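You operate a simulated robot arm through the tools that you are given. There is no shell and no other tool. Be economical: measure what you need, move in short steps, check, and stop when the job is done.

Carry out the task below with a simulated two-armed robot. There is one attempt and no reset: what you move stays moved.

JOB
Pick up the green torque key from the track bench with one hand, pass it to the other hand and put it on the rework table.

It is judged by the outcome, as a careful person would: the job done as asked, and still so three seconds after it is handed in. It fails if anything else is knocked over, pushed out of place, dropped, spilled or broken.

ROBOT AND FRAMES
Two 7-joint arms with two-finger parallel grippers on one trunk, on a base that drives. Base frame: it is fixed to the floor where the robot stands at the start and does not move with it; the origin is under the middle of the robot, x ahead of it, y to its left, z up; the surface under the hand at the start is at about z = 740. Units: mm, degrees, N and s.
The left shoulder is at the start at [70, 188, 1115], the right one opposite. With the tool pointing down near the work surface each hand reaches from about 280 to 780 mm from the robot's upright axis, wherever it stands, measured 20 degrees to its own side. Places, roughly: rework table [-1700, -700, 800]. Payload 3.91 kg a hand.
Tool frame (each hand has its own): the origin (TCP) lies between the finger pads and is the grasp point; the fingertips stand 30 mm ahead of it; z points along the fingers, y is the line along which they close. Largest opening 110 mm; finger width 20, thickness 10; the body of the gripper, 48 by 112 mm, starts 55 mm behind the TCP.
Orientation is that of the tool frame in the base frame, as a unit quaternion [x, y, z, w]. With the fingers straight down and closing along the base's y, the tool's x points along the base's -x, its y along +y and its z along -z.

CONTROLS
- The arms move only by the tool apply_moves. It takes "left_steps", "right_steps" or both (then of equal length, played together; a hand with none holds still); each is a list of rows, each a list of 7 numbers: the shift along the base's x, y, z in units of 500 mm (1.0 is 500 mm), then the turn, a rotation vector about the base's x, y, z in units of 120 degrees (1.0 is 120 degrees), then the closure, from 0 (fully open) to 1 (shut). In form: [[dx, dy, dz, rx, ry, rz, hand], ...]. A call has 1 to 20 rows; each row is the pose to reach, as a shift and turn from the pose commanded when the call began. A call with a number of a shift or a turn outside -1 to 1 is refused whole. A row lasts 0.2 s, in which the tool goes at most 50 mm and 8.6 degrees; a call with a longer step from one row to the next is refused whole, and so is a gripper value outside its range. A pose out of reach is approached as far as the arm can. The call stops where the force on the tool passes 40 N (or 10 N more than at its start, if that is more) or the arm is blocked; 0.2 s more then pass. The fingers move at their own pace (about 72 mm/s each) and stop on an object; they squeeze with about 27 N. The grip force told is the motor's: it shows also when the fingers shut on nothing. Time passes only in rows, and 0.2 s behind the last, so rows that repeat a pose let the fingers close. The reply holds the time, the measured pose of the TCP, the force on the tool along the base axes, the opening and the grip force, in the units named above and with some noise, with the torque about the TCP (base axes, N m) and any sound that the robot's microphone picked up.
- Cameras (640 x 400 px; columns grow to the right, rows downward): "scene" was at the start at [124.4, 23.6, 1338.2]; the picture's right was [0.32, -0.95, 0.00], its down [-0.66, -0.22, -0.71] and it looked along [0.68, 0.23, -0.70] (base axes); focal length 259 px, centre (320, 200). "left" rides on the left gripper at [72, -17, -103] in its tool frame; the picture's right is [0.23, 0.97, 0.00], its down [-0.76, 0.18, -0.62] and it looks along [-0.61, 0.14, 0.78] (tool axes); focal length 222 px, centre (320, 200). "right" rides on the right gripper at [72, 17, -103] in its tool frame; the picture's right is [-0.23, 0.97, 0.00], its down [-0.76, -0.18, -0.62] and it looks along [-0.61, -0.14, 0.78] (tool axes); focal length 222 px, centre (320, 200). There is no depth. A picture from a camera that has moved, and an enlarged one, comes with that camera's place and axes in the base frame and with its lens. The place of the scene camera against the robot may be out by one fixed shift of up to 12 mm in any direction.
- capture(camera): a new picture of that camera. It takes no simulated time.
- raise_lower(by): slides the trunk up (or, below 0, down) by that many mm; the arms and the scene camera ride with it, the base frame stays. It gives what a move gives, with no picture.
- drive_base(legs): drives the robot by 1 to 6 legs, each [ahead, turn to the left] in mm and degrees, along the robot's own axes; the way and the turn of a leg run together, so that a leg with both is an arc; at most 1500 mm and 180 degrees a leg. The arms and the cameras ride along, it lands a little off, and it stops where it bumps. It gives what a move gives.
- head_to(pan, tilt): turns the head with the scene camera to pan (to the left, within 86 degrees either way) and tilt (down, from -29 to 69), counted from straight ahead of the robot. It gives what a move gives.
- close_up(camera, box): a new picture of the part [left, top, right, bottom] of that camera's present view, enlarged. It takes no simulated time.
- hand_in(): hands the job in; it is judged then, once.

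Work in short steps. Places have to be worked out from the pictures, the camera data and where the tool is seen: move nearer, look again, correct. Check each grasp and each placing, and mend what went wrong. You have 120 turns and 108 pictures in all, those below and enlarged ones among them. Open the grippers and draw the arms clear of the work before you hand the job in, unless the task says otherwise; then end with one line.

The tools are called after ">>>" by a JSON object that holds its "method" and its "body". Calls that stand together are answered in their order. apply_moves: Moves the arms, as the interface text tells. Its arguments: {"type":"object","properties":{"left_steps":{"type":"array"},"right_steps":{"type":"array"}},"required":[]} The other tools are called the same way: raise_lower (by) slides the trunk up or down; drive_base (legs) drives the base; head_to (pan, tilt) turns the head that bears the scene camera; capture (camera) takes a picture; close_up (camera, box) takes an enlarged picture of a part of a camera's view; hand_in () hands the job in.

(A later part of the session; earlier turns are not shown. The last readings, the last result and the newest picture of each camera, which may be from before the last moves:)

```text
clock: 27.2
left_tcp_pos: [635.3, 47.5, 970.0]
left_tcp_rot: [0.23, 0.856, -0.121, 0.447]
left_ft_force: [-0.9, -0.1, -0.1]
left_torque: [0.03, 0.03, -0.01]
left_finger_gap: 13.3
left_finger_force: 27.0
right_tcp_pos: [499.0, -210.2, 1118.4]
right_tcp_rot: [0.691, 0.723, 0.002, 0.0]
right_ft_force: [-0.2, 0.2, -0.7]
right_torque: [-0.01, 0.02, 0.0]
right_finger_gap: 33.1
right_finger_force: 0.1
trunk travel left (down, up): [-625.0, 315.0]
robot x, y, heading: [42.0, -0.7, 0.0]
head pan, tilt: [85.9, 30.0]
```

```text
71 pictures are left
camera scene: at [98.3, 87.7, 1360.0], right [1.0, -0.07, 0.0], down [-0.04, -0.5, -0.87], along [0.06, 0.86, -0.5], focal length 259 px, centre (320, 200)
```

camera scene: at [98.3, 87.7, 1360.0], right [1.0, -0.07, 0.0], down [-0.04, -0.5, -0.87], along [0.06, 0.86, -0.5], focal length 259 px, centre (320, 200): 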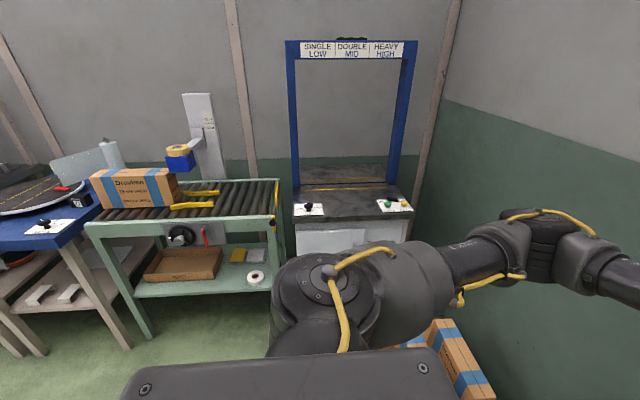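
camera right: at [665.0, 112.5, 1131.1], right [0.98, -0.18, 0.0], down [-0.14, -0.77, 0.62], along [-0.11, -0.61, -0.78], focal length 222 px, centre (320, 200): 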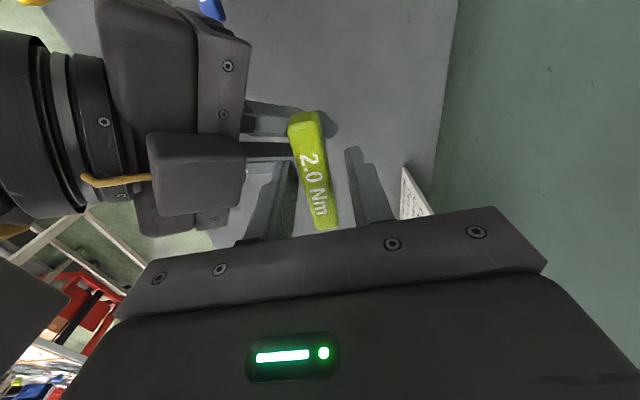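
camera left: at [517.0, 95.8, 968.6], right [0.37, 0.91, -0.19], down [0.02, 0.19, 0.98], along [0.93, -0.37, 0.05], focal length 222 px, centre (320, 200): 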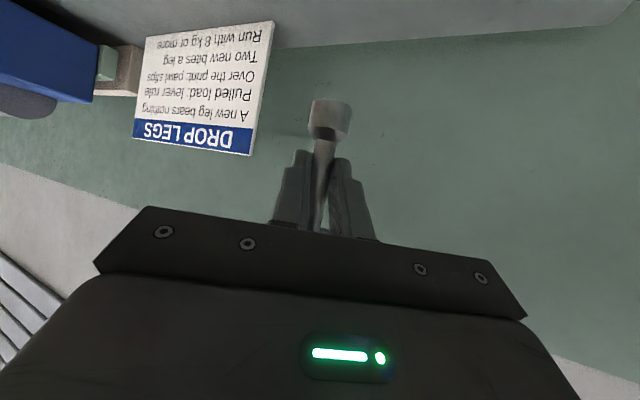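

A table with disks stands behind-right (its near edge around x≈-740); I don't yet know whether it's the rework table. I back up 250 mm to get clear of the bench, turn 60° right and look.

>>> {"method": "drive_base", "body": {"legs": [[-250, 0]]}}

>>> {"method": "drive_base", "body": {"legs": [[0, -70]]}}

>>> {"method": "head_to", "body": {"pan": -60, "tilt": 25}}

>>> {"method": "capture", "body": {"camera": "scene"}}

```text
clock: 29.1
left_tcp_pos: [385.3, 46.9, 969.9]
left_tcp_rot: [0.229, 0.856, -0.12, 0.447]
left_ft_force: [-0.6, 0.3, 1.2]
left_torque: [0.01, 0.02, 0.03]
left_finger_gap: 13.5
left_finger_force: 27.2
right_tcp_pos: [250.5, -211.1, 1117.7]
right_tcp_rot: [0.691, 0.723, 0.001, 0.001]
right_ft_force: [-0.5, 0.4, 0.2]
right_torque: [0.0, 0.03, 0.01]
right_finger_gap: 33.2
right_finger_force: 0.0
trunk travel left (down, up): [-625.0, 315.0]
robot x, y, heading: [-205.6, -3.7, 0.2]
head pan, tilt: [85.9, 30.0]
```

```text
clock: 32.5
left_tcp_pos: [39.1, -538.6, 969.1]
left_tcp_rot: [0.679, 0.57, -0.355, 0.297]
left_ft_force: [0.2, -0.5, 0.1]
left_torque: [0.01, 0.01, -0.03]
left_finger_gap: 13.7
left_finger_force: 27.4
right_tcp_pos: [-248.3, -500.4, 1117.8]
right_tcp_rot: [0.981, 0.195, 0.001, 0.002]
right_ft_force: [-0.5, 0.0, 0.4]
right_torque: [-0.04, 0.0, 0.03]
right_finger_gap: 32.8
right_finger_force: 0.0
trunk travel left (down, up): [-625.0, 315.0]
robot x, y, heading: [-206.5, -3.1, -70.0]
head pan, tilt: [85.9, 30.0]
```

```text
clock: 34.8
left_tcp_pos: [39.7, -537.9, 970.1]
left_tcp_rot: [0.68, 0.569, -0.355, 0.296]
left_ft_force: [0.6, 0.1, -0.3]
left_torque: [0.0, -0.01, -0.03]
left_finger_gap: 13.5
left_finger_force: 26.7
right_tcp_pos: [-246.6, -500.0, 1118.3]
right_tcp_rot: [0.981, 0.194, 0.001, 0.003]
right_ft_force: [1.0, 0.3, -0.2]
right_torque: [0.01, 0.0, 0.05]
right_finger_gap: 32.8
right_finger_force: 0.0
trunk travel left (down, up): [-625.0, 315.0]
robot x, y, heading: [-202.7, -3.7, -70.3]
head pan, tilt: [-60.0, 25.0]
```

```text
70 pictures are left
camera scene: at [-250.5, -120.9, 1368.0], right [-0.77, 0.64, 0.0], down [0.27, 0.32, -0.91], along [-0.58, -0.69, -0.42], focal length 259 px, centre (320, 200)
```

scene: 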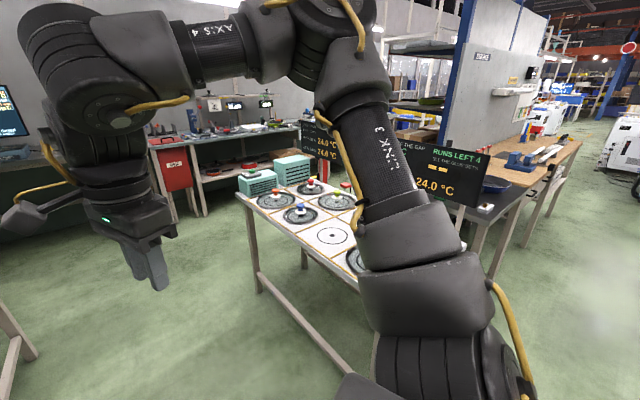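

The approximate place of the rework table projects near (451, 190), hidden behind the arm. I turn another 70° right and look straight at it.

>>> {"method": "drive_base", "body": {"legs": [[0, -70]]}}

>>> {"method": "head_to", "body": {"pan": -20, "tilt": 25}}

>>> {"method": "capture", "body": {"camera": "scene"}}

>>> {"method": "head_to", "body": {"pan": -60, "tilt": 25}}

>>> {"method": "capture", "body": {"camera": "scene"}}

```text
clock: 38.2
left_tcp_pos: [-626.0, -415.9, 969.3]
left_tcp_rot: [0.883, 0.079, -0.461, 0.041]
left_ft_force: [0.0, -0.5, 0.0]
left_torque: [-0.01, -0.06, 0.0]
left_finger_gap: 13.1
left_finger_force: 28.0
right_tcp_pos: [-689.7, -131.4, 1117.8]
right_tcp_rot: [0.916, -0.402, 0.001, 0.002]
right_ft_force: [0.1, 0.0, -1.2]
right_torque: [0.02, -0.01, 0.01]
right_finger_gap: 32.9
right_finger_force: 0.0
trunk travel left (down, up): [-625.0, 315.0]
robot x, y, heading: [-208.3, -0.1, -139.9]
head pan, tilt: [-60.0, 25.0]
```

```text
clock: 39.3
left_tcp_pos: [-627.3, -415.4, 969.6]
left_tcp_rot: [0.883, 0.077, -0.46, 0.039]
left_ft_force: [-0.1, -0.2, 0.5]
left_torque: [0.01, 0.0, -0.02]
left_finger_gap: 13.6
left_finger_force: 27.5
right_tcp_pos: [-689.4, -132.5, 1118.2]
right_tcp_rot: [0.915, -0.402, 0.0, 0.003]
right_ft_force: [-0.9, -0.5, 0.8]
right_torque: [-0.05, 0.01, 0.01]
right_finger_gap: 32.8
right_finger_force: 0.0
trunk travel left (down, up): [-625.0, 315.0]
robot x, y, heading: [-206.8, 1.7, -139.9]
head pan, tilt: [-20.0, 25.0]
```

```text
69 pictures are left
camera scene: at [-333.7, -66.8, 1367.9], right [-0.34, 0.94, 0.0], down [0.4, 0.15, -0.91], along [-0.85, -0.31, -0.42], focal length 259 px, centre (320, 200)
```

scene: 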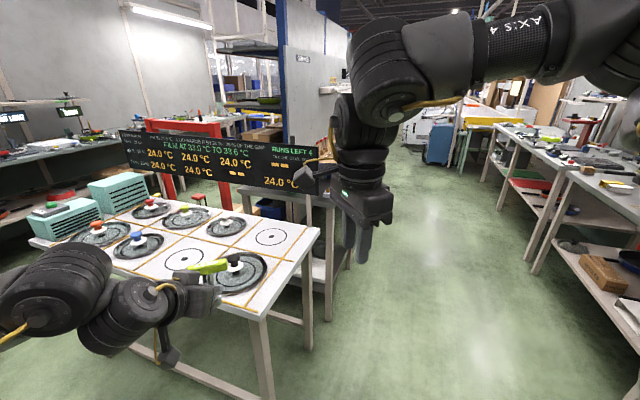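

```text
clock: 40.4
left_tcp_pos: [-626.8, -416.5, 968.6]
left_tcp_rot: [0.883, 0.077, -0.461, 0.04]
left_ft_force: [-0.5, -0.1, -0.1]
left_torque: [-0.04, 0.0, 0.02]
left_finger_gap: 13.3
left_finger_force: 27.2
right_tcp_pos: [-688.7, -131.9, 1117.7]
right_tcp_rot: [0.916, -0.402, 0.0, 0.002]
right_ft_force: [0.4, -0.1, -0.3]
right_torque: [-0.01, 0.01, -0.02]
right_finger_gap: 33.0
right_finger_force: 0.0
trunk travel left (down, up): [-625.0, 315.0]
robot x, y, heading: [-205.8, 1.0, -139.8]
head pan, tilt: [-60.0, 25.0]
```

```text
68 pictures are left
camera scene: at [-333.8, -4.1, 1368.0], right [0.34, 0.94, 0.0], down [0.4, -0.14, -0.91], along [-0.85, 0.31, -0.42], focal length 259 px, centre (320, 200)
```

scene: 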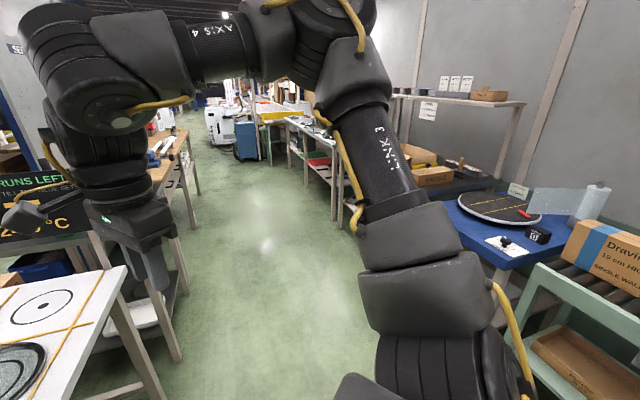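

The rework table should be near (299, 180) in the first of these pictures — behind the disk table, under the display. I turn the head back and enlarge that area.

>>> {"method": "head_to", "body": {"pan": -20, "tilt": 25}}

>>> {"method": "close_up", "body": {"camera": "scene", "box": [200, 100, 400, 300]}}

>>> {"method": "close_up", "body": {"camera": "scene", "box": [140, 220, 270, 320]}}

>>> {"method": "capture", "body": {"camera": "right"}}

```text
clock: 41.4
left_tcp_pos: [-627.0, -415.9, 968.9]
left_tcp_rot: [0.883, 0.077, -0.461, 0.04]
left_ft_force: [-0.6, -0.3, 0.3]
left_torque: [0.02, -0.02, 0.02]
left_finger_gap: 13.3
left_finger_force: 26.7
right_tcp_pos: [-688.3, -131.6, 1119.1]
right_tcp_rot: [0.916, -0.402, 0.0, 0.002]
right_ft_force: [0.1, 0.3, 0.6]
right_torque: [0.0, 0.0, 0.01]
right_finger_gap: 33.1
right_finger_force: 0.1
trunk travel left (down, up): [-625.0, 315.0]
robot x, y, heading: [-206.6, 2.1, -139.9]
head pan, tilt: [-20.0, 25.0]
```

```text
2.00 times, centred on (300, 200) of scene
camera zoom: at [-333.7, -66.9, 1367.9], right [-0.34, 0.94, 0.0], down [0.4, 0.15, -0.91], along [-0.85, -0.31, -0.42], focal length 518 px, centre (360, 200)
```

zoom: 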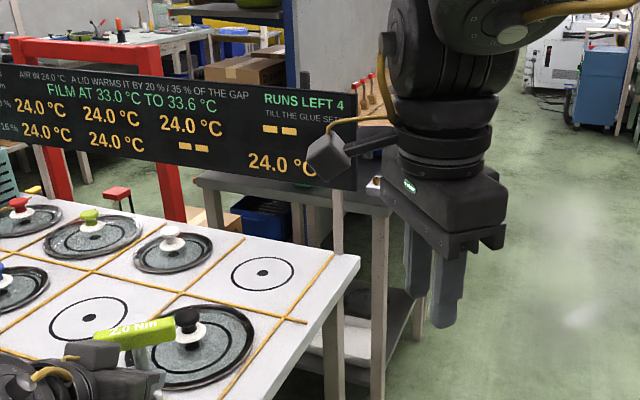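

```text
4.00 times, centred on (205, 270) of scene
camera zoom: at [-333.7, -66.9, 1367.9], right [-0.34, 0.94, 0.0], down [0.4, 0.15, -0.91], along [-0.85, -0.31, -0.42], focal length 1036 px, centre (780, -80)
```

zoom: 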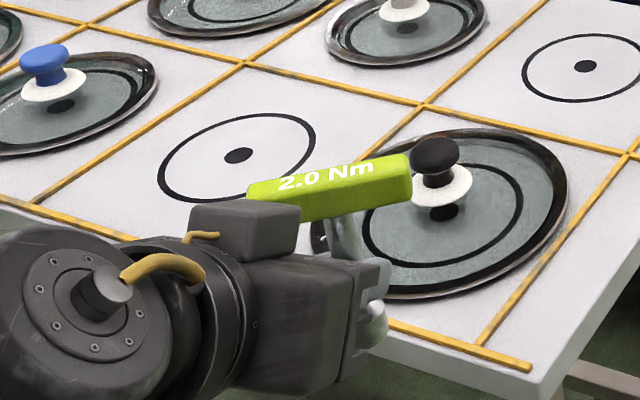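

```text
65 pictures are left
camera right: at [-650.5, -197.6, 1220.9], right [-0.87, -0.49, 0.0], down [-0.38, 0.68, 0.62], along [-0.31, 0.54, -0.78], focal length 222 px, centre (320, 200)
```

right: 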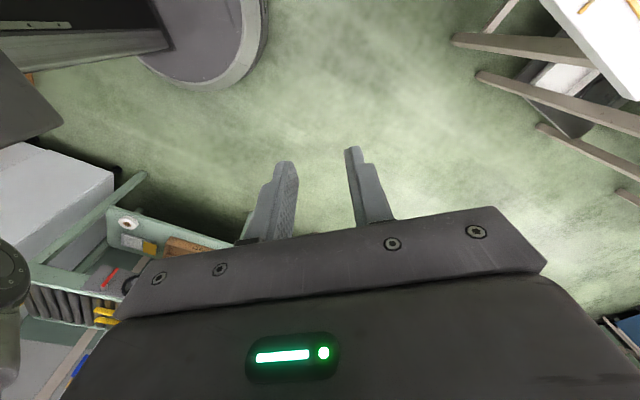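

The grey table behind the display matches the rework table: near edge x≈-1450, right edge y≈-400, centre about (-1700, -700). The display ends at y≈-400, so I'll travel along the aisle at y≈100–200: turn to heading 172°, drive 800 mm, then look.

>>> {"method": "drive_base", "body": {"legs": [[0, -48], [800, 0]]}}

>>> {"method": "head_to", "body": {"pan": 50, "tilt": 35}}

>>> {"method": "capture", "body": {"camera": "scene"}}

>>> {"method": "head_to", "body": {"pan": 0, "tilt": 35}}

>>> {"method": "capture", "body": {"camera": "scene"}}

```text
clock: 47.9
left_tcp_pos: [-1586.3, 139.4, 971.2]
left_tcp_rot: [0.839, -0.287, -0.437, -0.15]
left_ft_force: [0.2, 0.1, 0.3]
left_torque: [0.03, -0.06, 0.0]
left_finger_gap: 13.4
left_finger_force: 27.1
right_tcp_pos: [-1417.3, 374.4, 1117.5]
right_tcp_rot: [-0.674, 0.738, 0.002, -0.002]
right_ft_force: [0.0, 1.2, -0.3]
right_torque: [0.0, 0.0, -0.01]
right_finger_gap: 33.2
right_finger_force: 0.0
trunk travel left (down, up): [-625.0, 315.0]
robot x, y, heading: [-995.0, 107.5, 172.4]
head pan, tilt: [-20.0, 25.0]
```

```text
clock: 49.3
left_tcp_pos: [-1587.1, 137.8, 969.1]
left_tcp_rot: [0.839, -0.286, -0.437, -0.15]
left_ft_force: [0.0, -0.1, -0.3]
left_torque: [-0.03, -0.05, 0.0]
left_finger_gap: 13.4
left_finger_force: 27.0
right_tcp_pos: [-1418.4, 375.1, 1116.0]
right_tcp_rot: [-0.675, 0.738, 0.0, -0.002]
right_ft_force: [0.2, -0.2, -0.2]
right_torque: [0.02, -0.04, -0.01]
right_finger_gap: 33.2
right_finger_force: 0.0
trunk travel left (down, up): [-625.0, 315.0]
robot x, y, heading: [-995.6, 106.1, 171.9]
head pan, tilt: [50.0, 35.0]
```

```text
64 pictures are left
camera scene: at [-1114.0, 49.7, 1352.2], right [-0.67, 0.74, 0.0], down [0.42, 0.39, -0.82], along [-0.61, -0.55, -0.57], focal length 259 px, centre (320, 200)
```

scene: 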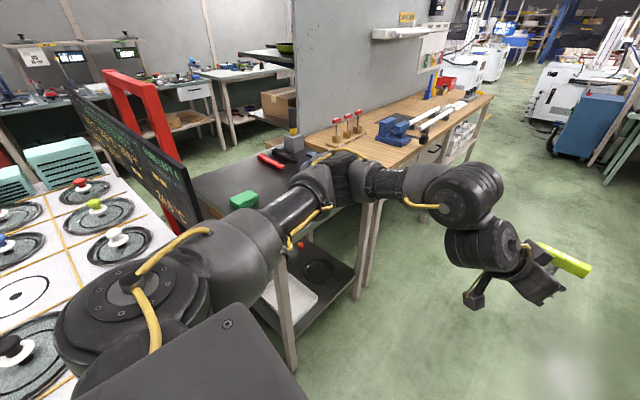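

```text
clock: 50.5
left_tcp_pos: [-1587.0, 137.3, 970.4]
left_tcp_rot: [0.839, -0.287, -0.437, -0.15]
left_ft_force: [-1.1, -0.3, -0.1]
left_torque: [-0.02, -0.03, -0.01]
left_finger_gap: 13.0
left_finger_force: 26.7
right_tcp_pos: [-1418.1, 374.5, 1117.0]
right_tcp_rot: [-0.674, 0.739, 0.001, -0.002]
right_ft_force: [-0.3, 0.0, -0.2]
right_torque: [0.0, -0.02, 0.0]
right_finger_gap: 32.9
right_finger_force: 0.1
trunk travel left (down, up): [-625.0, 315.0]
robot x, y, heading: [-998.5, 102.4, 172.2]
head pan, tilt: [0.0, 35.0]
```

```text
63 pictures are left
camera scene: at [-1136.1, 120.6, 1352.2], right [0.13, 0.99, 0.0], down [0.57, -0.08, -0.82], along [-0.81, 0.11, -0.57], focal length 259 px, centre (320, 200)
```

scene: 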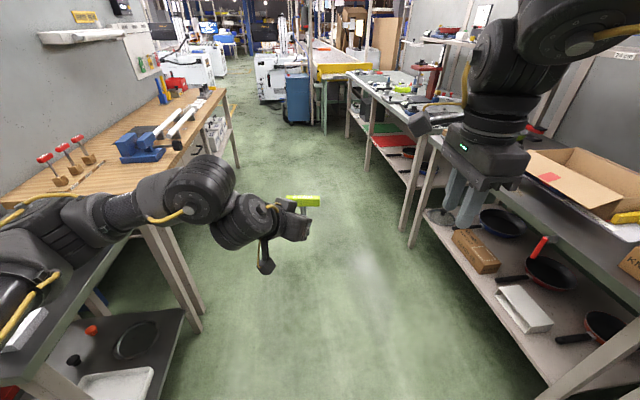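

The projected centre lies on the grey table (with the green box and red-handled tool), next to the wooden bench. I drive 450 mm further, turn left in two stages toward it, and look again.

>>> {"method": "drive_base", "body": {"legs": [[450, 0], [0, 50]]}}

>>> {"method": "head_to", "body": {"pan": 15, "tilt": 40}}

>>> {"method": "capture", "body": {"camera": "scene"}}

```text
clock: 55.5
left_tcp_pos: [-1850.5, -266.6, 969.6]
left_tcp_rot: [0.881, 0.094, -0.46, 0.048]
left_ft_force: [0.2, -1.1, -0.3]
left_torque: [-0.06, -0.07, 0.03]
left_finger_gap: 13.3
left_finger_force: 27.5
right_tcp_pos: [-1922.4, 14.6, 1118.1]
right_tcp_rot: [0.924, -0.384, 0.001, 0.001]
right_ft_force: [-0.6, -0.2, 0.1]
right_torque: [0.02, 0.01, -0.01]
right_finger_gap: 33.1
right_finger_force: 0.0
trunk travel left (down, up): [-625.0, 315.0]
robot x, y, heading: [-1447.4, 167.1, -137.9]
head pan, tilt: [0.0, 35.0]
```

```text
clock: 56.2
left_tcp_pos: [-1849.8, -266.6, 970.4]
left_tcp_rot: [0.881, 0.095, -0.46, 0.049]
left_ft_force: [-0.4, 0.0, 0.4]
left_torque: [-0.02, -0.05, 0.0]
left_finger_gap: 13.4
left_finger_force: 26.7
right_tcp_pos: [-1923.0, 14.2, 1117.5]
right_tcp_rot: [0.924, -0.383, 0.0, 0.002]
right_ft_force: [0.3, -0.5, -0.1]
right_torque: [-0.01, -0.03, 0.02]
right_finger_gap: 33.1
right_finger_force: 0.1
trunk travel left (down, up): [-625.0, 315.0]
robot x, y, heading: [-1444.3, 166.4, -137.7]
head pan, tilt: [15.0, 40.0]
```

```text
62 pictures are left
camera scene: at [-1531.2, 57.5, 1344.6], right [-0.84, 0.54, 0.0], down [0.35, 0.54, -0.77], along [-0.41, -0.64, -0.64], focal length 259 px, centre (320, 200)
```

scene: 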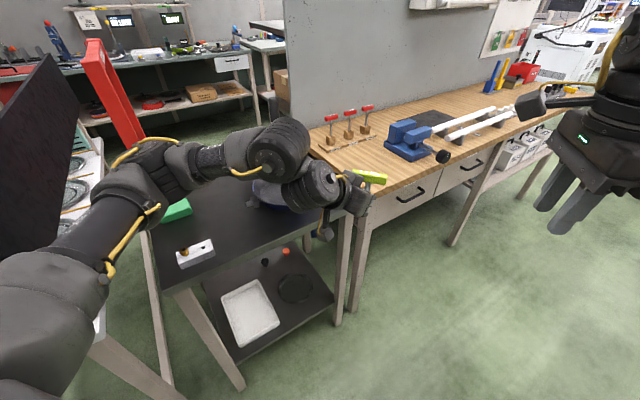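

The grey table's top spans x -1414…-1906 with its front edge at y≈-395. The free spot I want is about (-1645, -490), but turning here would swing my left elbow into the display. I'll raise the trunk, go further along the aisle, and turn in from the far side to heading -70°.

>>> {"method": "raise_lower", "body": {"by": 120}}

>>> {"method": "drive_base", "body": {"legs": [[0, -42], [485, 0], [0, 60]]}}

>>> {"method": "head_to", "body": {"pan": 30, "tilt": 40}}

>>> {"method": "capture", "body": {"camera": "scene"}}

```text
clock: 57.7
left_tcp_pos: [-1848.9, -267.3, 1088.8]
left_tcp_rot: [0.882, 0.095, -0.46, 0.049]
left_ft_force: [0.2, -0.2, -1.7]
left_torque: [0.03, -0.01, 0.02]
left_finger_gap: 13.2
left_finger_force: 26.6
right_tcp_pos: [-1922.2, 14.6, 1238.0]
right_tcp_rot: [0.923, -0.384, 0.0, 0.001]
right_ft_force: [0.1, -0.2, 0.7]
right_torque: [0.0, 0.01, 0.04]
right_finger_gap: 32.9
right_finger_force: 0.0
trunk travel left (down, up): [-745.0, 195.0]
robot x, y, heading: [-1445.3, 165.3, -137.5]
head pan, tilt: [15.0, 40.0]
```

```text
clock: 65.2
left_tcp_pos: [-2182.0, -373.6, 1090.0]
left_tcp_rot: [0.856, 0.232, -0.447, 0.121]
left_ft_force: [-0.4, -0.1, -2.3]
left_torque: [0.01, -0.06, 0.02]
left_finger_gap: 13.3
left_finger_force: 26.9
right_tcp_pos: [-2339.8, -129.5, 1238.5]
right_tcp_rot: [0.972, -0.233, -0.001, 0.002]
right_ft_force: [-0.7, 0.6, 1.1]
right_torque: [-0.01, -0.03, -0.04]
right_finger_gap: 32.7
right_finger_force: 0.0
trunk travel left (down, up): [-745.0, 195.0]
robot x, y, heading: [-1932.5, 164.0, -119.5]
head pan, tilt: [15.0, 40.0]
```

```text
clock: 66.0
left_tcp_pos: [-2183.5, -374.4, 1088.6]
left_tcp_rot: [0.856, 0.232, -0.447, 0.121]
left_ft_force: [0.3, -0.2, -2.0]
left_torque: [-0.02, -0.05, -0.02]
left_finger_gap: 13.4
left_finger_force: 27.2
right_tcp_pos: [-2339.2, -129.8, 1237.5]
right_tcp_rot: [0.972, -0.234, 0.001, 0.001]
right_ft_force: [0.3, -0.2, 0.5]
right_torque: [0.01, -0.04, 0.0]
right_finger_gap: 32.9
right_finger_force: 0.1
trunk travel left (down, up): [-745.0, 195.0]
robot x, y, heading: [-1931.2, 159.8, -119.6]
head pan, tilt: [30.0, 40.0]
```

```text
61 pictures are left
camera scene: at [-1959.2, 30.1, 1464.6], right [-1.0, -0.01, 0.0], down [0.0, 0.64, -0.77], along [0.0, -0.77, -0.64], focal length 259 px, centre (320, 200)
```

scene: 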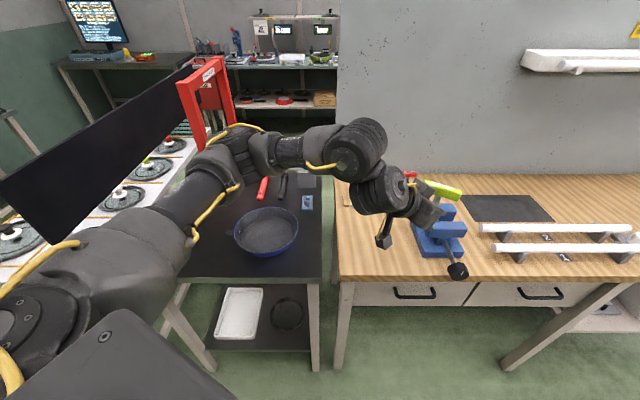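

The grey table holds a blue pan (centre ≈(-1780,-585), radius ≈110), tools further back, a white rack near (-1486,-475) and a green box. The spot (-1595,-500) is free. I turn the remaining 50° and look again.

>>> {"method": "drive_base", "body": {"legs": [[0, 50]]}}

>>> {"method": "head_to", "body": {"pan": 5, "tilt": 50}}

>>> {"method": "capture", "body": {"camera": "scene"}}

>>> {"method": "capture", "body": {"camera": "left"}}

```text
clock: 68.6
left_tcp_pos: [-1680.7, -374.4, 1089.0]
left_tcp_rot: [0.677, 0.574, -0.353, 0.298]
left_ft_force: [-0.1, -0.4, -2.4]
left_torque: [0.03, -0.01, -0.03]
left_finger_gap: 13.4
left_finger_force: 25.9
right_tcp_pos: [-1969.3, -337.9, 1238.3]
right_tcp_rot: [0.98, 0.201, 0.001, 0.002]
right_ft_force: [-0.5, 0.3, -1.1]
right_torque: [0.0, -0.03, 0.0]
right_finger_gap: 32.9
right_finger_force: 0.1
trunk travel left (down, up): [-745.0, 195.0]
robot x, y, heading: [-1929.8, 162.9, -69.2]
head pan, tilt: [30.0, 40.0]
```

```text
clock: 69.5
left_tcp_pos: [-1679.7, -374.6, 1089.1]
left_tcp_rot: [0.676, 0.574, -0.353, 0.298]
left_ft_force: [0.2, 0.4, -2.8]
left_torque: [0.01, 0.02, 0.03]
left_finger_gap: 13.6
left_finger_force: 26.8
right_tcp_pos: [-1967.3, -338.1, 1238.4]
right_tcp_rot: [0.98, 0.201, 0.001, 0.001]
right_ft_force: [0.4, -0.1, 0.4]
right_torque: [0.0, 0.0, 0.02]
right_finger_gap: 33.1
right_finger_force: 0.0
trunk travel left (down, up): [-745.0, 195.0]
robot x, y, heading: [-1932.3, 158.0, -69.5]
head pan, tilt: [5.0, 50.0]
```

```text
60 pictures are left
camera scene: at [-1883.8, 42.6, 1450.5], right [-0.9, -0.43, 0.0], down [-0.33, 0.69, -0.64], along [0.28, -0.58, -0.77], focal length 259 px, centre (320, 200)
```

scene: 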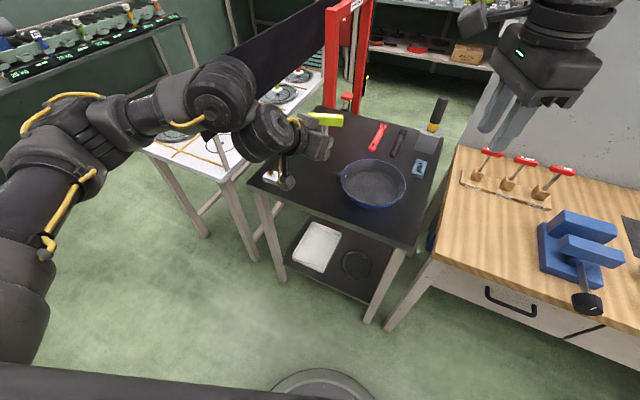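

```text
59 pictures are left
camera left: at [-1676.5, -247.1, 1088.4], right [0.98, -0.03, -0.19], down [0.19, 0.04, 0.98], along [-0.02, -1.0, 0.05], focal length 222 px, centre (320, 200)
```

left: 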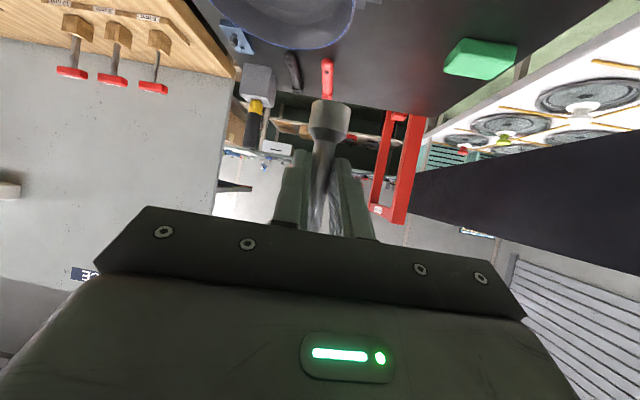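

Pan handle tip at about (-1640,-566), pan confirmed at (-1780,-586). Target for the key's foot: about (-1600,-475). I drive 90 mm ahead, then shift the left hand +50 mm in x, and look at the spot.

>>> {"method": "drive_base", "body": {"legs": [[90, 0]]}}

>>> {"method": "apply_moves", "body": {"left_steps": [[0.03, 0, 0, 0, 0, 0, 1], [0.06, 0, 0, 0, 0, 0, 1], [0.1, 0, 0, 0, 0, 0, 1], [0.1, 0, 0, 0, 0, 0, 1]]}}

>>> {"method": "head_to", "body": {"pan": 15, "tilt": 50}}

>>> {"method": "close_up", "body": {"camera": "scene", "box": [200, 60, 480, 280]}}

>>> {"method": "capture", "body": {"camera": "left"}}

```text
clock: 70.6
left_tcp_pos: [-1654.0, -448.7, 1095.5]
left_tcp_rot: [0.676, 0.571, -0.354, 0.304]
left_ft_force: [-0.5, 1.3, -0.5]
left_torque: [0.04, -0.05, 0.0]
left_finger_gap: 13.4
left_finger_force: 27.1
right_tcp_pos: [-1942.8, -408.7, 1242.6]
right_tcp_rot: [0.98, 0.2, 0.002, 0.007]
right_ft_force: [-0.1, -0.2, -0.3]
right_torque: [-0.08, -0.04, -0.01]
right_finger_gap: 32.7
right_finger_force: 0.0
trunk travel left (down, up): [-745.0, 195.0]
robot x, y, heading: [-1902.2, 78.7, -69.2]
head pan, tilt: [5.0, 50.0]
```

```text
clock: 71.6
left_tcp_pos: [-1600.6, -456.9, 1089.7]
left_tcp_rot: [0.677, 0.573, -0.353, 0.3]
left_ft_force: [0.5, 0.1, -1.8]
left_torque: [0.03, -0.01, -0.05]
left_finger_gap: 13.2
left_finger_force: 27.0
right_tcp_pos: [-1937.9, -420.0, 1239.6]
right_tcp_rot: [0.98, 0.201, 0.002, 0.004]
right_ft_force: [-0.3, -0.6, -1.0]
right_torque: [-0.01, -0.01, 0.02]
right_finger_gap: 32.9
right_finger_force: 0.1
trunk travel left (down, up): [-745.0, 195.0]
robot x, y, heading: [-1900.2, 77.4, -69.3]
head pan, tilt: [5.0, 50.0]
```

```text
clock: 72.3
left_tcp_pos: [-1600.6, -458.2, 1090.0]
left_tcp_rot: [0.677, 0.572, -0.353, 0.3]
left_ft_force: [0.0, 0.3, -2.0]
left_torque: [0.01, 0.0, -0.01]
left_finger_gap: 13.2
left_finger_force: 27.3
right_tcp_pos: [-1938.0, -419.8, 1239.9]
right_tcp_rot: [0.98, 0.2, 0.001, 0.003]
right_ft_force: [0.3, 0.4, 0.4]
right_torque: [0.0, 0.04, 0.0]
right_finger_gap: 33.0
right_finger_force: 0.0
trunk travel left (down, up): [-745.0, 195.0]
robot x, y, heading: [-1899.5, 80.2, -69.4]
head pan, tilt: [15.0, 50.0]
```

```text
1.82 times, centred on (340, 170) of scene
camera zoom: at [-1841.5, -33.5, 1450.5], right [-0.81, -0.58, 0.0], down [-0.45, 0.62, -0.64], along [0.37, -0.52, -0.77], focal length 471 px, centre (284, 254)
```

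zoom: 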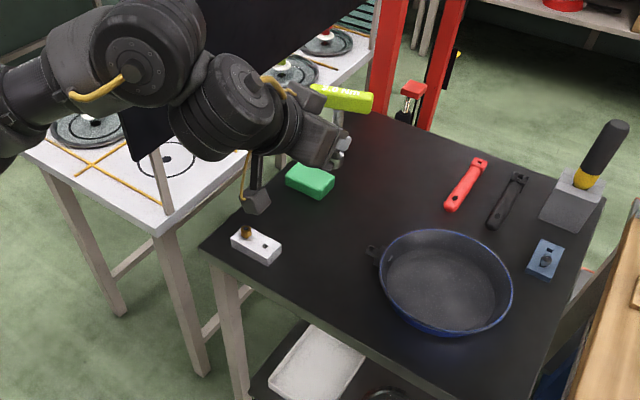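

```text
57 pictures are left
camera left: at [-1596.5, -329.6, 1089.3], right [0.98, -0.03, -0.19], down [0.19, 0.05, 0.98], along [-0.02, -1.0, 0.05], focal length 222 px, centre (320, 200)
```

left: 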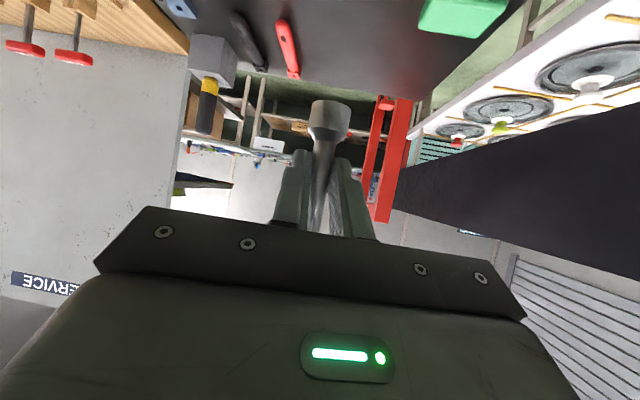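

The target spot projects to empty black tabletop between the white block (-1481,-450), green box and pan. I shift the hand slightly inward (y -18) and lower the trunk by 190 mm, which leaves the foot about 40 mm above the table.

>>> {"method": "apply_moves", "body": {"left_steps": [[0.006, -0.02, 0, 0, 0, 0, 1], [0.006, -0.036, 0, 0, 0, 0, 1], [0.006, -0.036, 0, 0, 0, 0, 1]]}}

>>> {"method": "raise_lower", "body": {"by": -190}}

>>> {"method": "capture", "body": {"camera": "scene"}}

>>> {"method": "capture", "body": {"camera": "left"}}

```text
clock: 73.1
left_tcp_pos: [-1596.3, -475.7, 1090.1]
left_tcp_rot: [0.677, 0.572, -0.354, 0.299]
left_ft_force: [0.5, 0.5, -2.4]
left_torque: [0.05, 0.01, 0.01]
left_finger_gap: 13.4
left_finger_force: 26.9
right_tcp_pos: [-1938.2, -420.8, 1239.4]
right_tcp_rot: [0.98, 0.2, 0.001, 0.003]
right_ft_force: [0.0, -0.1, 0.1]
right_torque: [0.0, -0.04, 0.0]
right_finger_gap: 33.0
right_finger_force: 0.1
trunk travel left (down, up): [-745.0, 195.0]
robot x, y, heading: [-1897.5, 79.9, -69.1]
head pan, tilt: [15.0, 50.0]
```

```text
clock: 75.2
left_tcp_pos: [-1597.4, -475.5, 900.0]
left_tcp_rot: [0.676, 0.573, -0.353, 0.299]
left_ft_force: [-0.3, -1.0, -2.2]
left_torque: [0.09, -0.01, 0.02]
left_finger_gap: 13.6
left_finger_force: 27.1
right_tcp_pos: [-1938.0, -421.2, 1049.0]
right_tcp_rot: [0.98, 0.2, 0.002, 0.003]
right_ft_force: [-0.7, 0.0, -0.1]
right_torque: [0.01, 0.0, -0.04]
right_finger_gap: 32.7
right_finger_force: 0.0
trunk travel left (down, up): [-555.0, 385.0]
robot x, y, heading: [-1901.9, 77.9, -69.3]
head pan, tilt: [15.0, 50.0]
```

```text
56 pictures are left
camera scene: at [-1841.2, -33.8, 1260.5], right [-0.81, -0.58, 0.0], down [-0.45, 0.62, -0.64], along [0.37, -0.52, -0.77], focal length 259 px, centre (320, 200)
```

scene: 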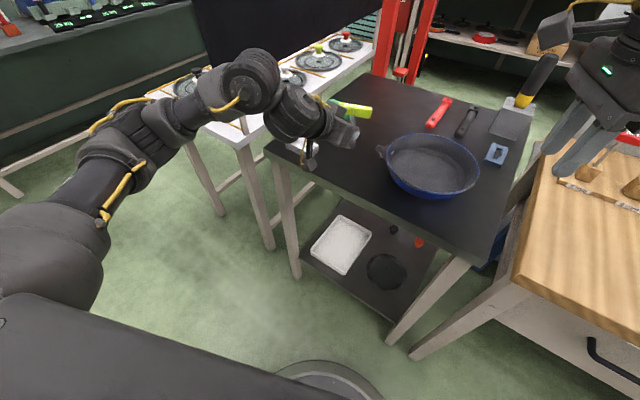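

```text
55 pictures are left
camera left: at [-1593.1, -347.5, 899.2], right [0.98, -0.03, -0.19], down [0.19, 0.05, 0.98], along [-0.02, -1.0, 0.05], focal length 222 px, centre (320, 200)
```

left: 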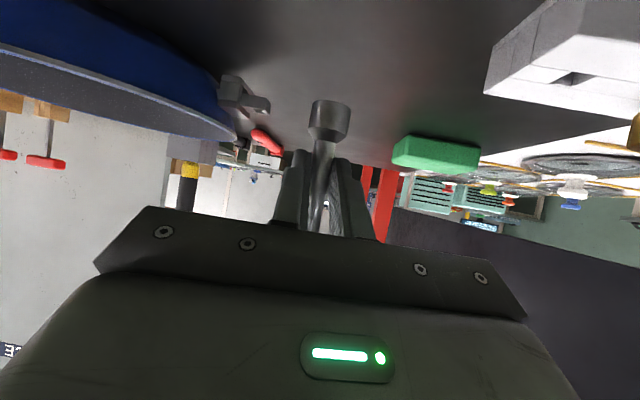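

I check the key's tilt precisely with an enlarged view before setting it down.

>>> {"method": "close_up", "body": {"camera": "left", "box": [260, 80, 400, 240]}}

>>> {"method": "close_up", "body": {"camera": "scene", "box": [270, 70, 400, 190]}}

```text
2.50 times, centred on (330, 160) of left
camera zoom: at [-1593.1, -347.5, 899.2], right [0.98, -0.03, -0.19], down [0.19, 0.05, 0.98], along [-0.02, -1.0, 0.05], focal length 555 px, centre (295, 300)
```

zoom: 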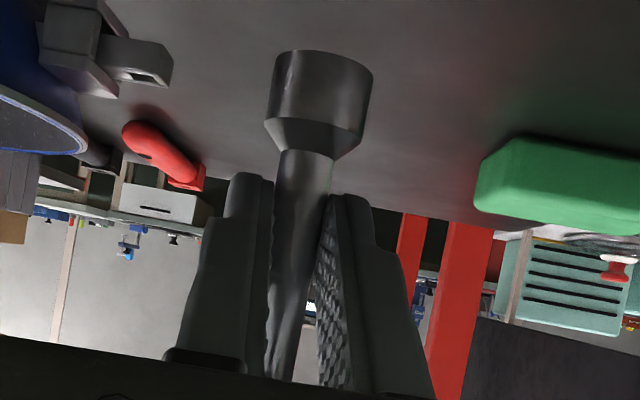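

```text
3.33 times, centred on (335, 130) of scene
camera zoom: at [-1841.2, -33.8, 1260.5], right [-0.81, -0.58, 0.0], down [-0.45, 0.62, -0.64], along [0.37, -0.52, -0.77], focal length 863 px, centre (270, 433)
```

zoom: 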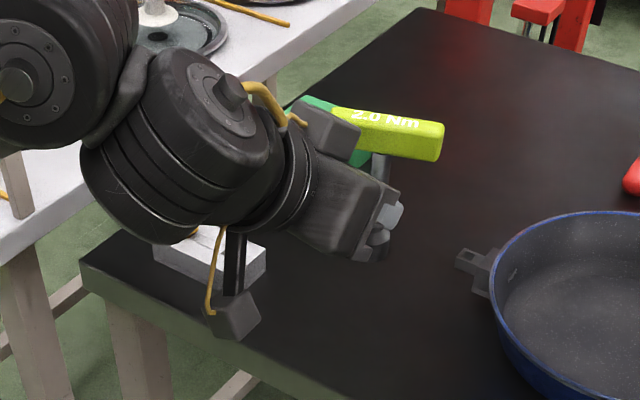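

The key leans about 3° in the image plane. I correct it with a -2.8° turn about y, and lower 40 mm to just above the surface.

>>> {"method": "apply_moves", "body": {"left_steps": [[0, 0, 0, 0, -0.023, 0, 1], [0, 0, -0.03, 0, -0.023, 0, 1], [0, 0, -0.06, 0, -0.023, 0, 1], [0, 0, -0.08, 0, -0.023, 0, 1], [0, 0, -0.08, 0, -0.023, 0, 1]]}}

>>> {"method": "close_up", "body": {"camera": "left", "box": [260, 80, 400, 240]}}

>>> {"method": "close_up", "body": {"camera": "scene", "box": [270, 70, 400, 190]}}

```text
clock: 76.4
left_tcp_pos: [-1596.2, -474.2, 867.7]
left_tcp_rot: [0.681, 0.565, -0.34, 0.318]
left_ft_force: [6.9, -4.9, 37.2]
left_torque: [-0.72, 0.14, 0.13]
left_finger_gap: 13.3
left_finger_force: 27.9
right_tcp_pos: [-1937.9, -417.4, 1052.4]
right_tcp_rot: [0.98, 0.201, 0.002, 0.005]
right_ft_force: [0.3, 0.0, 0.0]
right_torque: [-0.02, 0.02, 0.06]
right_finger_gap: 33.1
right_finger_force: 0.2
trunk travel left (down, up): [-555.0, 385.0]
robot x, y, heading: [-1899.2, 79.8, -69.4]
head pan, tilt: [15.0, 50.0]
```

```text
2.50 times, centred on (330, 160) of left
camera zoom: at [-1593.3, -346.5, 865.0], right [0.99, -0.03, -0.14], down [0.14, 0.06, 0.99], along [-0.02, -1.0, 0.06], focal length 555 px, centre (295, 300)
```

zoom: 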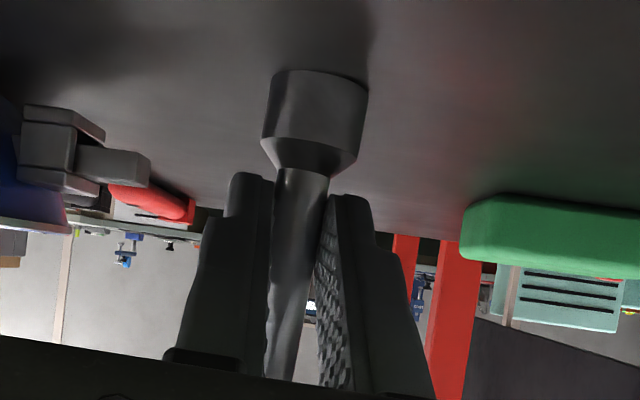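

```text
3.33 times, centred on (335, 130) of scene
camera zoom: at [-1842.5, -30.1, 1261.4], right [-0.81, -0.58, 0.0], down [-0.45, 0.62, -0.65], along [0.37, -0.53, -0.76], focal length 863 px, centre (270, 433)
```

zoom: 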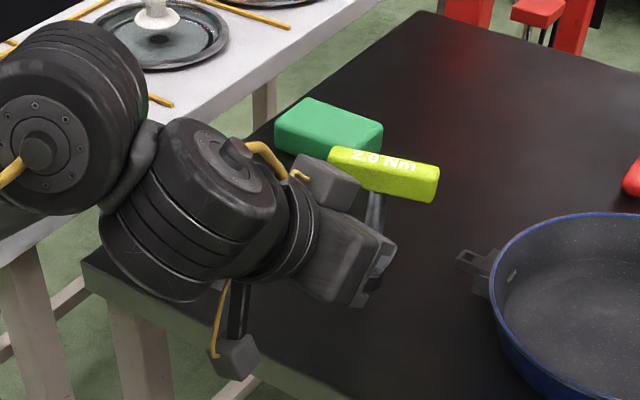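

Contact came earlier than expected (37 N upward, the table is a bit higher). The key now looks vertical (slope -0.136 vs -0.14 for plumb). I ease the hand up 3 mm to relieve the force.

>>> {"method": "apply_moves", "body": {"left_steps": [[0, 0, 0.004, 0, 0, 0, 1], [0, 0, 0.006, 0, 0, 0, 1], [0, 0, 0.006, 0, 0, 0, 1]]}}

>>> {"method": "close_up", "body": {"camera": "left", "box": [260, 80, 400, 240]}}

```text
clock: 77.2
left_tcp_pos: [-1596.4, -474.1, 868.3]
left_tcp_rot: [0.682, 0.565, -0.34, 0.316]
left_ft_force: [8.1, -6.8, 31.4]
left_torque: [-0.92, 0.1, 0.23]
left_finger_gap: 13.5
left_finger_force: 27.2
right_tcp_pos: [-1938.7, -416.3, 1050.7]
right_tcp_rot: [0.98, 0.2, 0.002, 0.004]
right_ft_force: [0.8, 0.4, -0.1]
right_torque: [-0.02, 0.03, -0.02]
right_finger_gap: 33.0
right_finger_force: 0.1
trunk travel left (down, up): [-555.0, 385.0]
robot x, y, heading: [-1900.1, 79.6, -69.4]
head pan, tilt: [15.0, 50.0]
```

```text
2.50 times, centred on (330, 160) of left
camera zoom: at [-1593.2, -346.7, 865.8], right [0.99, -0.03, -0.14], down [0.14, 0.05, 0.99], along [-0.02, -1.0, 0.06], focal length 555 px, centre (295, 300)
```

zoom: 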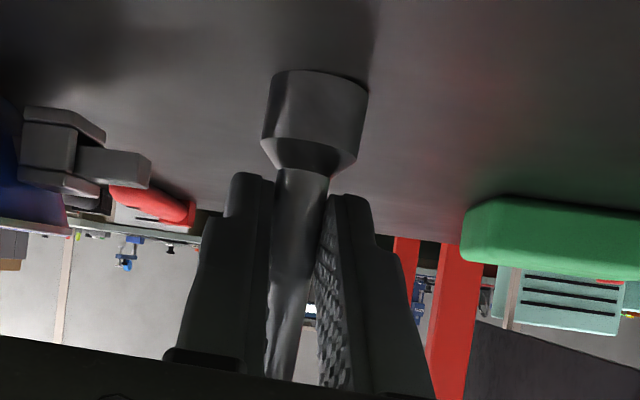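

Still 31 N; the arm yields about 2 N per mm, so I raise the commanded pose further by 10 mm in small steps.

>>> {"method": "apply_moves", "body": {"left_steps": [[0, 0, 0.006, 0, 0, 0, 1], [0, 0, 0.012, 0, 0, 0, 1], [0, 0, 0.016, 0, 0, 0, 1], [0, 0, 0.02, 0, 0, 0, 1], [0, 0, 0.02, 0, 0, 0, 1]]}}

>>> {"method": "close_up", "body": {"camera": "left", "box": [260, 80, 400, 240]}}

```text
clock: 78.4
left_tcp_pos: [-1598.8, -475.3, 871.3]
left_tcp_rot: [0.686, 0.565, -0.337, 0.312]
left_ft_force: [0.2, 0.2, -1.9]
left_torque: [0.04, 0.04, 0.02]
left_finger_gap: 13.6
left_finger_force: 27.2
right_tcp_pos: [-1937.8, -420.1, 1048.6]
right_tcp_rot: [0.98, 0.201, 0.002, 0.003]
right_ft_force: [-0.6, -0.4, -0.1]
right_torque: [-0.02, 0.02, 0.03]
right_finger_gap: 33.4
right_finger_force: 0.0
trunk travel left (down, up): [-555.0, 385.0]
robot x, y, heading: [-1904.6, 80.2, -69.1]
head pan, tilt: [15.0, 50.0]
```

```text
2.50 times, centred on (330, 160) of left
camera zoom: at [-1593.3, -347.1, 871.6], right [0.99, -0.03, -0.14], down [0.14, 0.04, 0.99], along [-0.03, -1.0, 0.05], focal length 555 px, centre (295, 300)
```

zoom: 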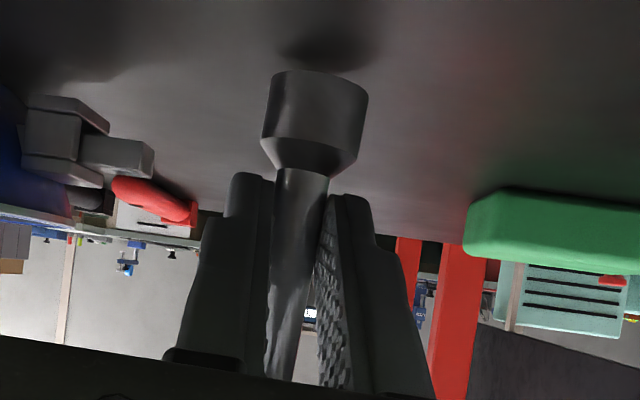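

Now free again, a few mm above the table. I lower 4 mm gently in 1 mm steps.

>>> {"method": "apply_moves", "body": {"left_steps": [[0, 0, -0.002, 0, 0, 0, 1], [0, 0, -0.004, 0, 0, 0, 1], [0, 0, -0.006, 0, 0, 0, 1], [0, 0, -0.008, 0, 0, 0, 1], [0, 0, -0.008, 0, 0, 0, 1]]}}

>>> {"method": "close_up", "body": {"camera": "left", "box": [260, 80, 400, 240]}}

```text
clock: 79.6
left_tcp_pos: [-1596.4, -475.2, 869.5]
left_tcp_rot: [0.685, 0.565, -0.337, 0.313]
left_ft_force: [-0.3, 0.1, -2.0]
left_torque: [0.03, -0.03, 0.02]
left_finger_gap: 13.6
left_finger_force: 26.7
right_tcp_pos: [-1938.5, -419.6, 1049.4]
right_tcp_rot: [0.98, 0.2, 0.001, 0.004]
right_ft_force: [0.3, 0.0, 0.2]
right_torque: [0.0, -0.01, 0.02]
right_finger_gap: 33.1
right_finger_force: 0.0
trunk travel left (down, up): [-555.0, 385.0]
robot x, y, heading: [-1900.5, 77.9, -69.1]
head pan, tilt: [15.0, 50.0]
```

```text
2.50 times, centred on (330, 160) of left
camera zoom: at [-1592.9, -347.8, 868.2], right [0.99, -0.03, -0.14], down [0.14, 0.05, 0.99], along [-0.03, -1.0, 0.05], focal length 555 px, centre (295, 300)
```

zoom: 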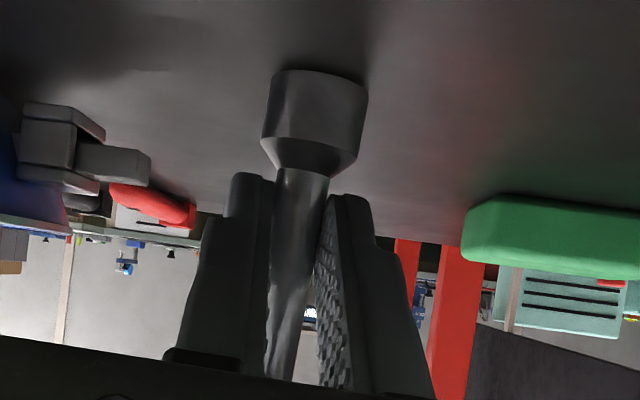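

Still free (cam z 868 vs contact near 865.5). Another 2 mm down in half-mm steps.

>>> {"method": "apply_moves", "body": {"left_steps": [[0, 0, -0.001, 0, 0, 0, 1], [0, 0, -0.002, 0, 0, 0, 1], [0, 0, -0.003, 0, 0, 0, 1], [0, 0, -0.004, 0, 0, 0, 1], [0, 0, -0.004, 0, 0, 0, 1]]}}

>>> {"method": "close_up", "body": {"camera": "left", "box": [260, 80, 400, 240]}}

```text
clock: 80.8
left_tcp_pos: [-1597.7, -474.5, 867.9]
left_tcp_rot: [0.684, 0.566, -0.337, 0.314]
left_ft_force: [2.4, -0.1, 2.7]
left_torque: [-0.06, -0.02, 0.04]
left_finger_gap: 13.3
left_finger_force: 26.9
right_tcp_pos: [-1938.1, -420.4, 1049.9]
right_tcp_rot: [0.98, 0.2, 0.001, 0.003]
right_ft_force: [0.7, 0.9, -0.6]
right_torque: [0.0, -0.01, 0.0]
right_finger_gap: 33.1
right_finger_force: 0.0
trunk travel left (down, up): [-555.0, 385.0]
robot x, y, heading: [-1900.8, 78.8, -69.4]
head pan, tilt: [15.0, 50.0]
```

```text
2.50 times, centred on (330, 160) of left
camera zoom: at [-1593.3, -347.6, 866.9], right [0.99, -0.03, -0.14], down [0.14, 0.05, 0.99], along [-0.03, -1.0, 0.05], focal length 555 px, centre (295, 300)
```

zoom: 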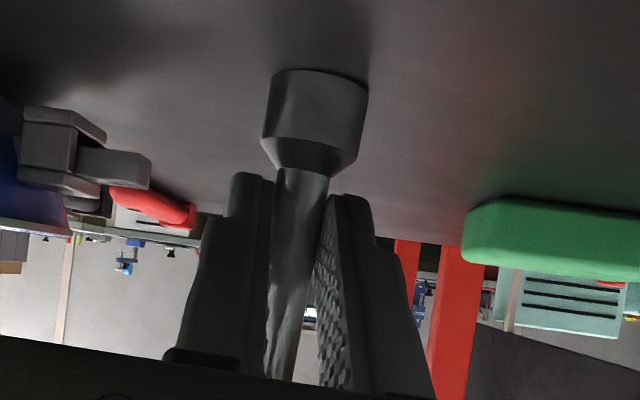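

Light contact now (about 4–5 N). I open the fingers a little at a time, keeping the pose.

>>> {"method": "apply_moves", "body": {"left_steps": [[0, 0, 0, 0, 0, 0, 0.86], [0, 0, 0, 0, 0, 0, 0.84], [0, 0, 0, 0, 0, 0, 0.82], [0, 0, 0, 0, 0, 0, 0.8], [0, 0, 0, 0, 0, 0, 0.78]]}}

>>> {"method": "close_up", "body": {"camera": "left", "box": [260, 80, 400, 240]}}

>>> {"method": "close_up", "body": {"camera": "scene", "box": [270, 70, 400, 190]}}

```text
clock: 82.0
left_tcp_pos: [-1596.9, -475.8, 866.8]
left_tcp_rot: [0.685, 0.565, -0.337, 0.313]
left_ft_force: [1.1, -0.3, -0.2]
left_torque: [0.04, -0.02, 0.0]
left_finger_gap: 24.0
left_finger_force: 0.1
right_tcp_pos: [-1938.5, -419.4, 1048.7]
right_tcp_rot: [0.98, 0.201, 0.002, 0.004]
right_ft_force: [0.2, 0.5, 0.0]
right_torque: [-0.03, 0.01, -0.01]
right_finger_gap: 33.1
right_finger_force: 0.1
trunk travel left (down, up): [-555.0, 385.0]
robot x, y, heading: [-1901.8, 79.2, -69.3]
head pan, tilt: [15.0, 50.0]
```

```text
2.50 times, centred on (330, 160) of left
camera zoom: at [-1593.4, -347.7, 866.5], right [0.99, -0.03, -0.14], down [0.14, 0.05, 0.99], along [-0.03, -1.0, 0.05], focal length 555 px, centre (295, 300)
```

zoom: 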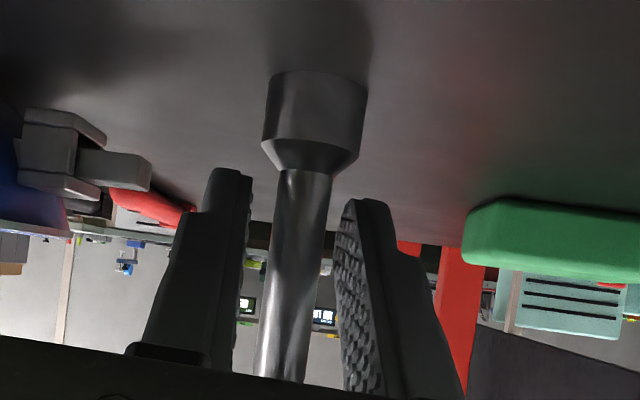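

```text
3.33 times, centred on (335, 130) of scene
camera zoom: at [-1841.2, -33.7, 1260.5], right [-0.81, -0.58, 0.0], down [-0.45, 0.62, -0.64], along [0.37, -0.52, -0.77], focal length 863 px, centre (270, 433)
```

zoom: 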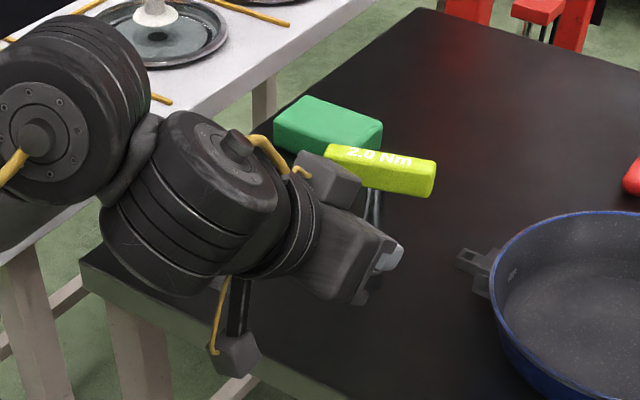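

The key stands by itself, plumb. I open further to about 55 mm and then withdraw horizontally straight back along the hand's heading.

>>> {"method": "apply_moves", "body": {"left_steps": [[0, 0, 0, 0, 0, 0, 0.65], [0, 0, 0, 0, 0, 0, 0.5], [0, 0, 0, 0, 0, 0, 0.5], [0.003, 0.02, 0, 0, 0, 0, 0.5], [0.006, 0.045, 0, 0, 0, 0, 0.5], [0.011, 0.08, 0, 0, 0, 0, 0.5], [0.016, 0.12, 0, 0, 0, 0, 0.5], [0.021, 0.16, 0, 0, 0, 0, 0.5], [0.026, 0.2, 0, 0, 0, 0, 0.5], [0.032, 0.24, 0, 0, 0, 0, 0.5]]}}

>>> {"method": "capture", "body": {"camera": "left"}}

>>> {"method": "capture", "body": {"camera": "scene"}}

```text
clock: 84.2
left_tcp_pos: [-1581.2, -353.6, 868.8]
left_tcp_rot: [0.685, 0.565, -0.337, 0.312]
left_ft_force: [0.2, 0.6, -0.5]
left_torque: [-0.01, -0.01, 0.0]
left_finger_gap: 55.0
left_finger_force: 0.0
right_tcp_pos: [-1937.7, -419.1, 1049.4]
right_tcp_rot: [0.98, 0.2, 0.001, 0.003]
right_ft_force: [0.6, 0.6, -0.4]
right_torque: [-0.02, -0.01, 0.01]
right_finger_gap: 33.1
right_finger_force: 0.2
trunk travel left (down, up): [-555.0, 385.0]
robot x, y, heading: [-1902.3, 80.0, -69.5]
head pan, tilt: [15.0, 50.0]
```

```text
44 pictures are left
camera left: at [-1577.2, -227.5, 866.9], right [0.99, -0.03, -0.14], down [0.14, 0.05, 0.99], along [-0.03, -1.0, 0.05], focal length 222 px, centre (320, 200)
```

left: 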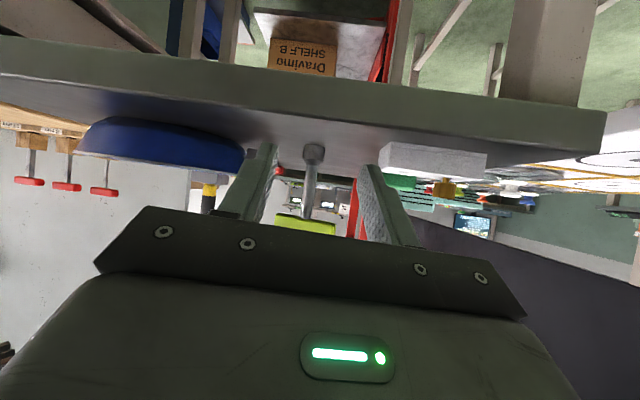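

```text
43 pictures are left
camera scene: at [-1841.0, -33.0, 1260.5], right [-0.81, -0.58, 0.0], down [-0.45, 0.62, -0.64], along [0.37, -0.52, -0.77], focal length 259 px, centre (320, 200)
```

scene: 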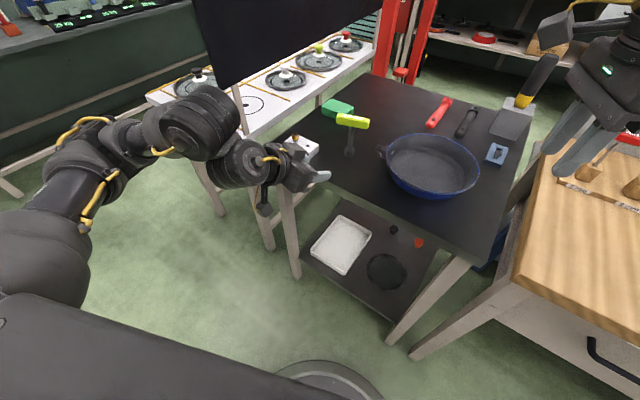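

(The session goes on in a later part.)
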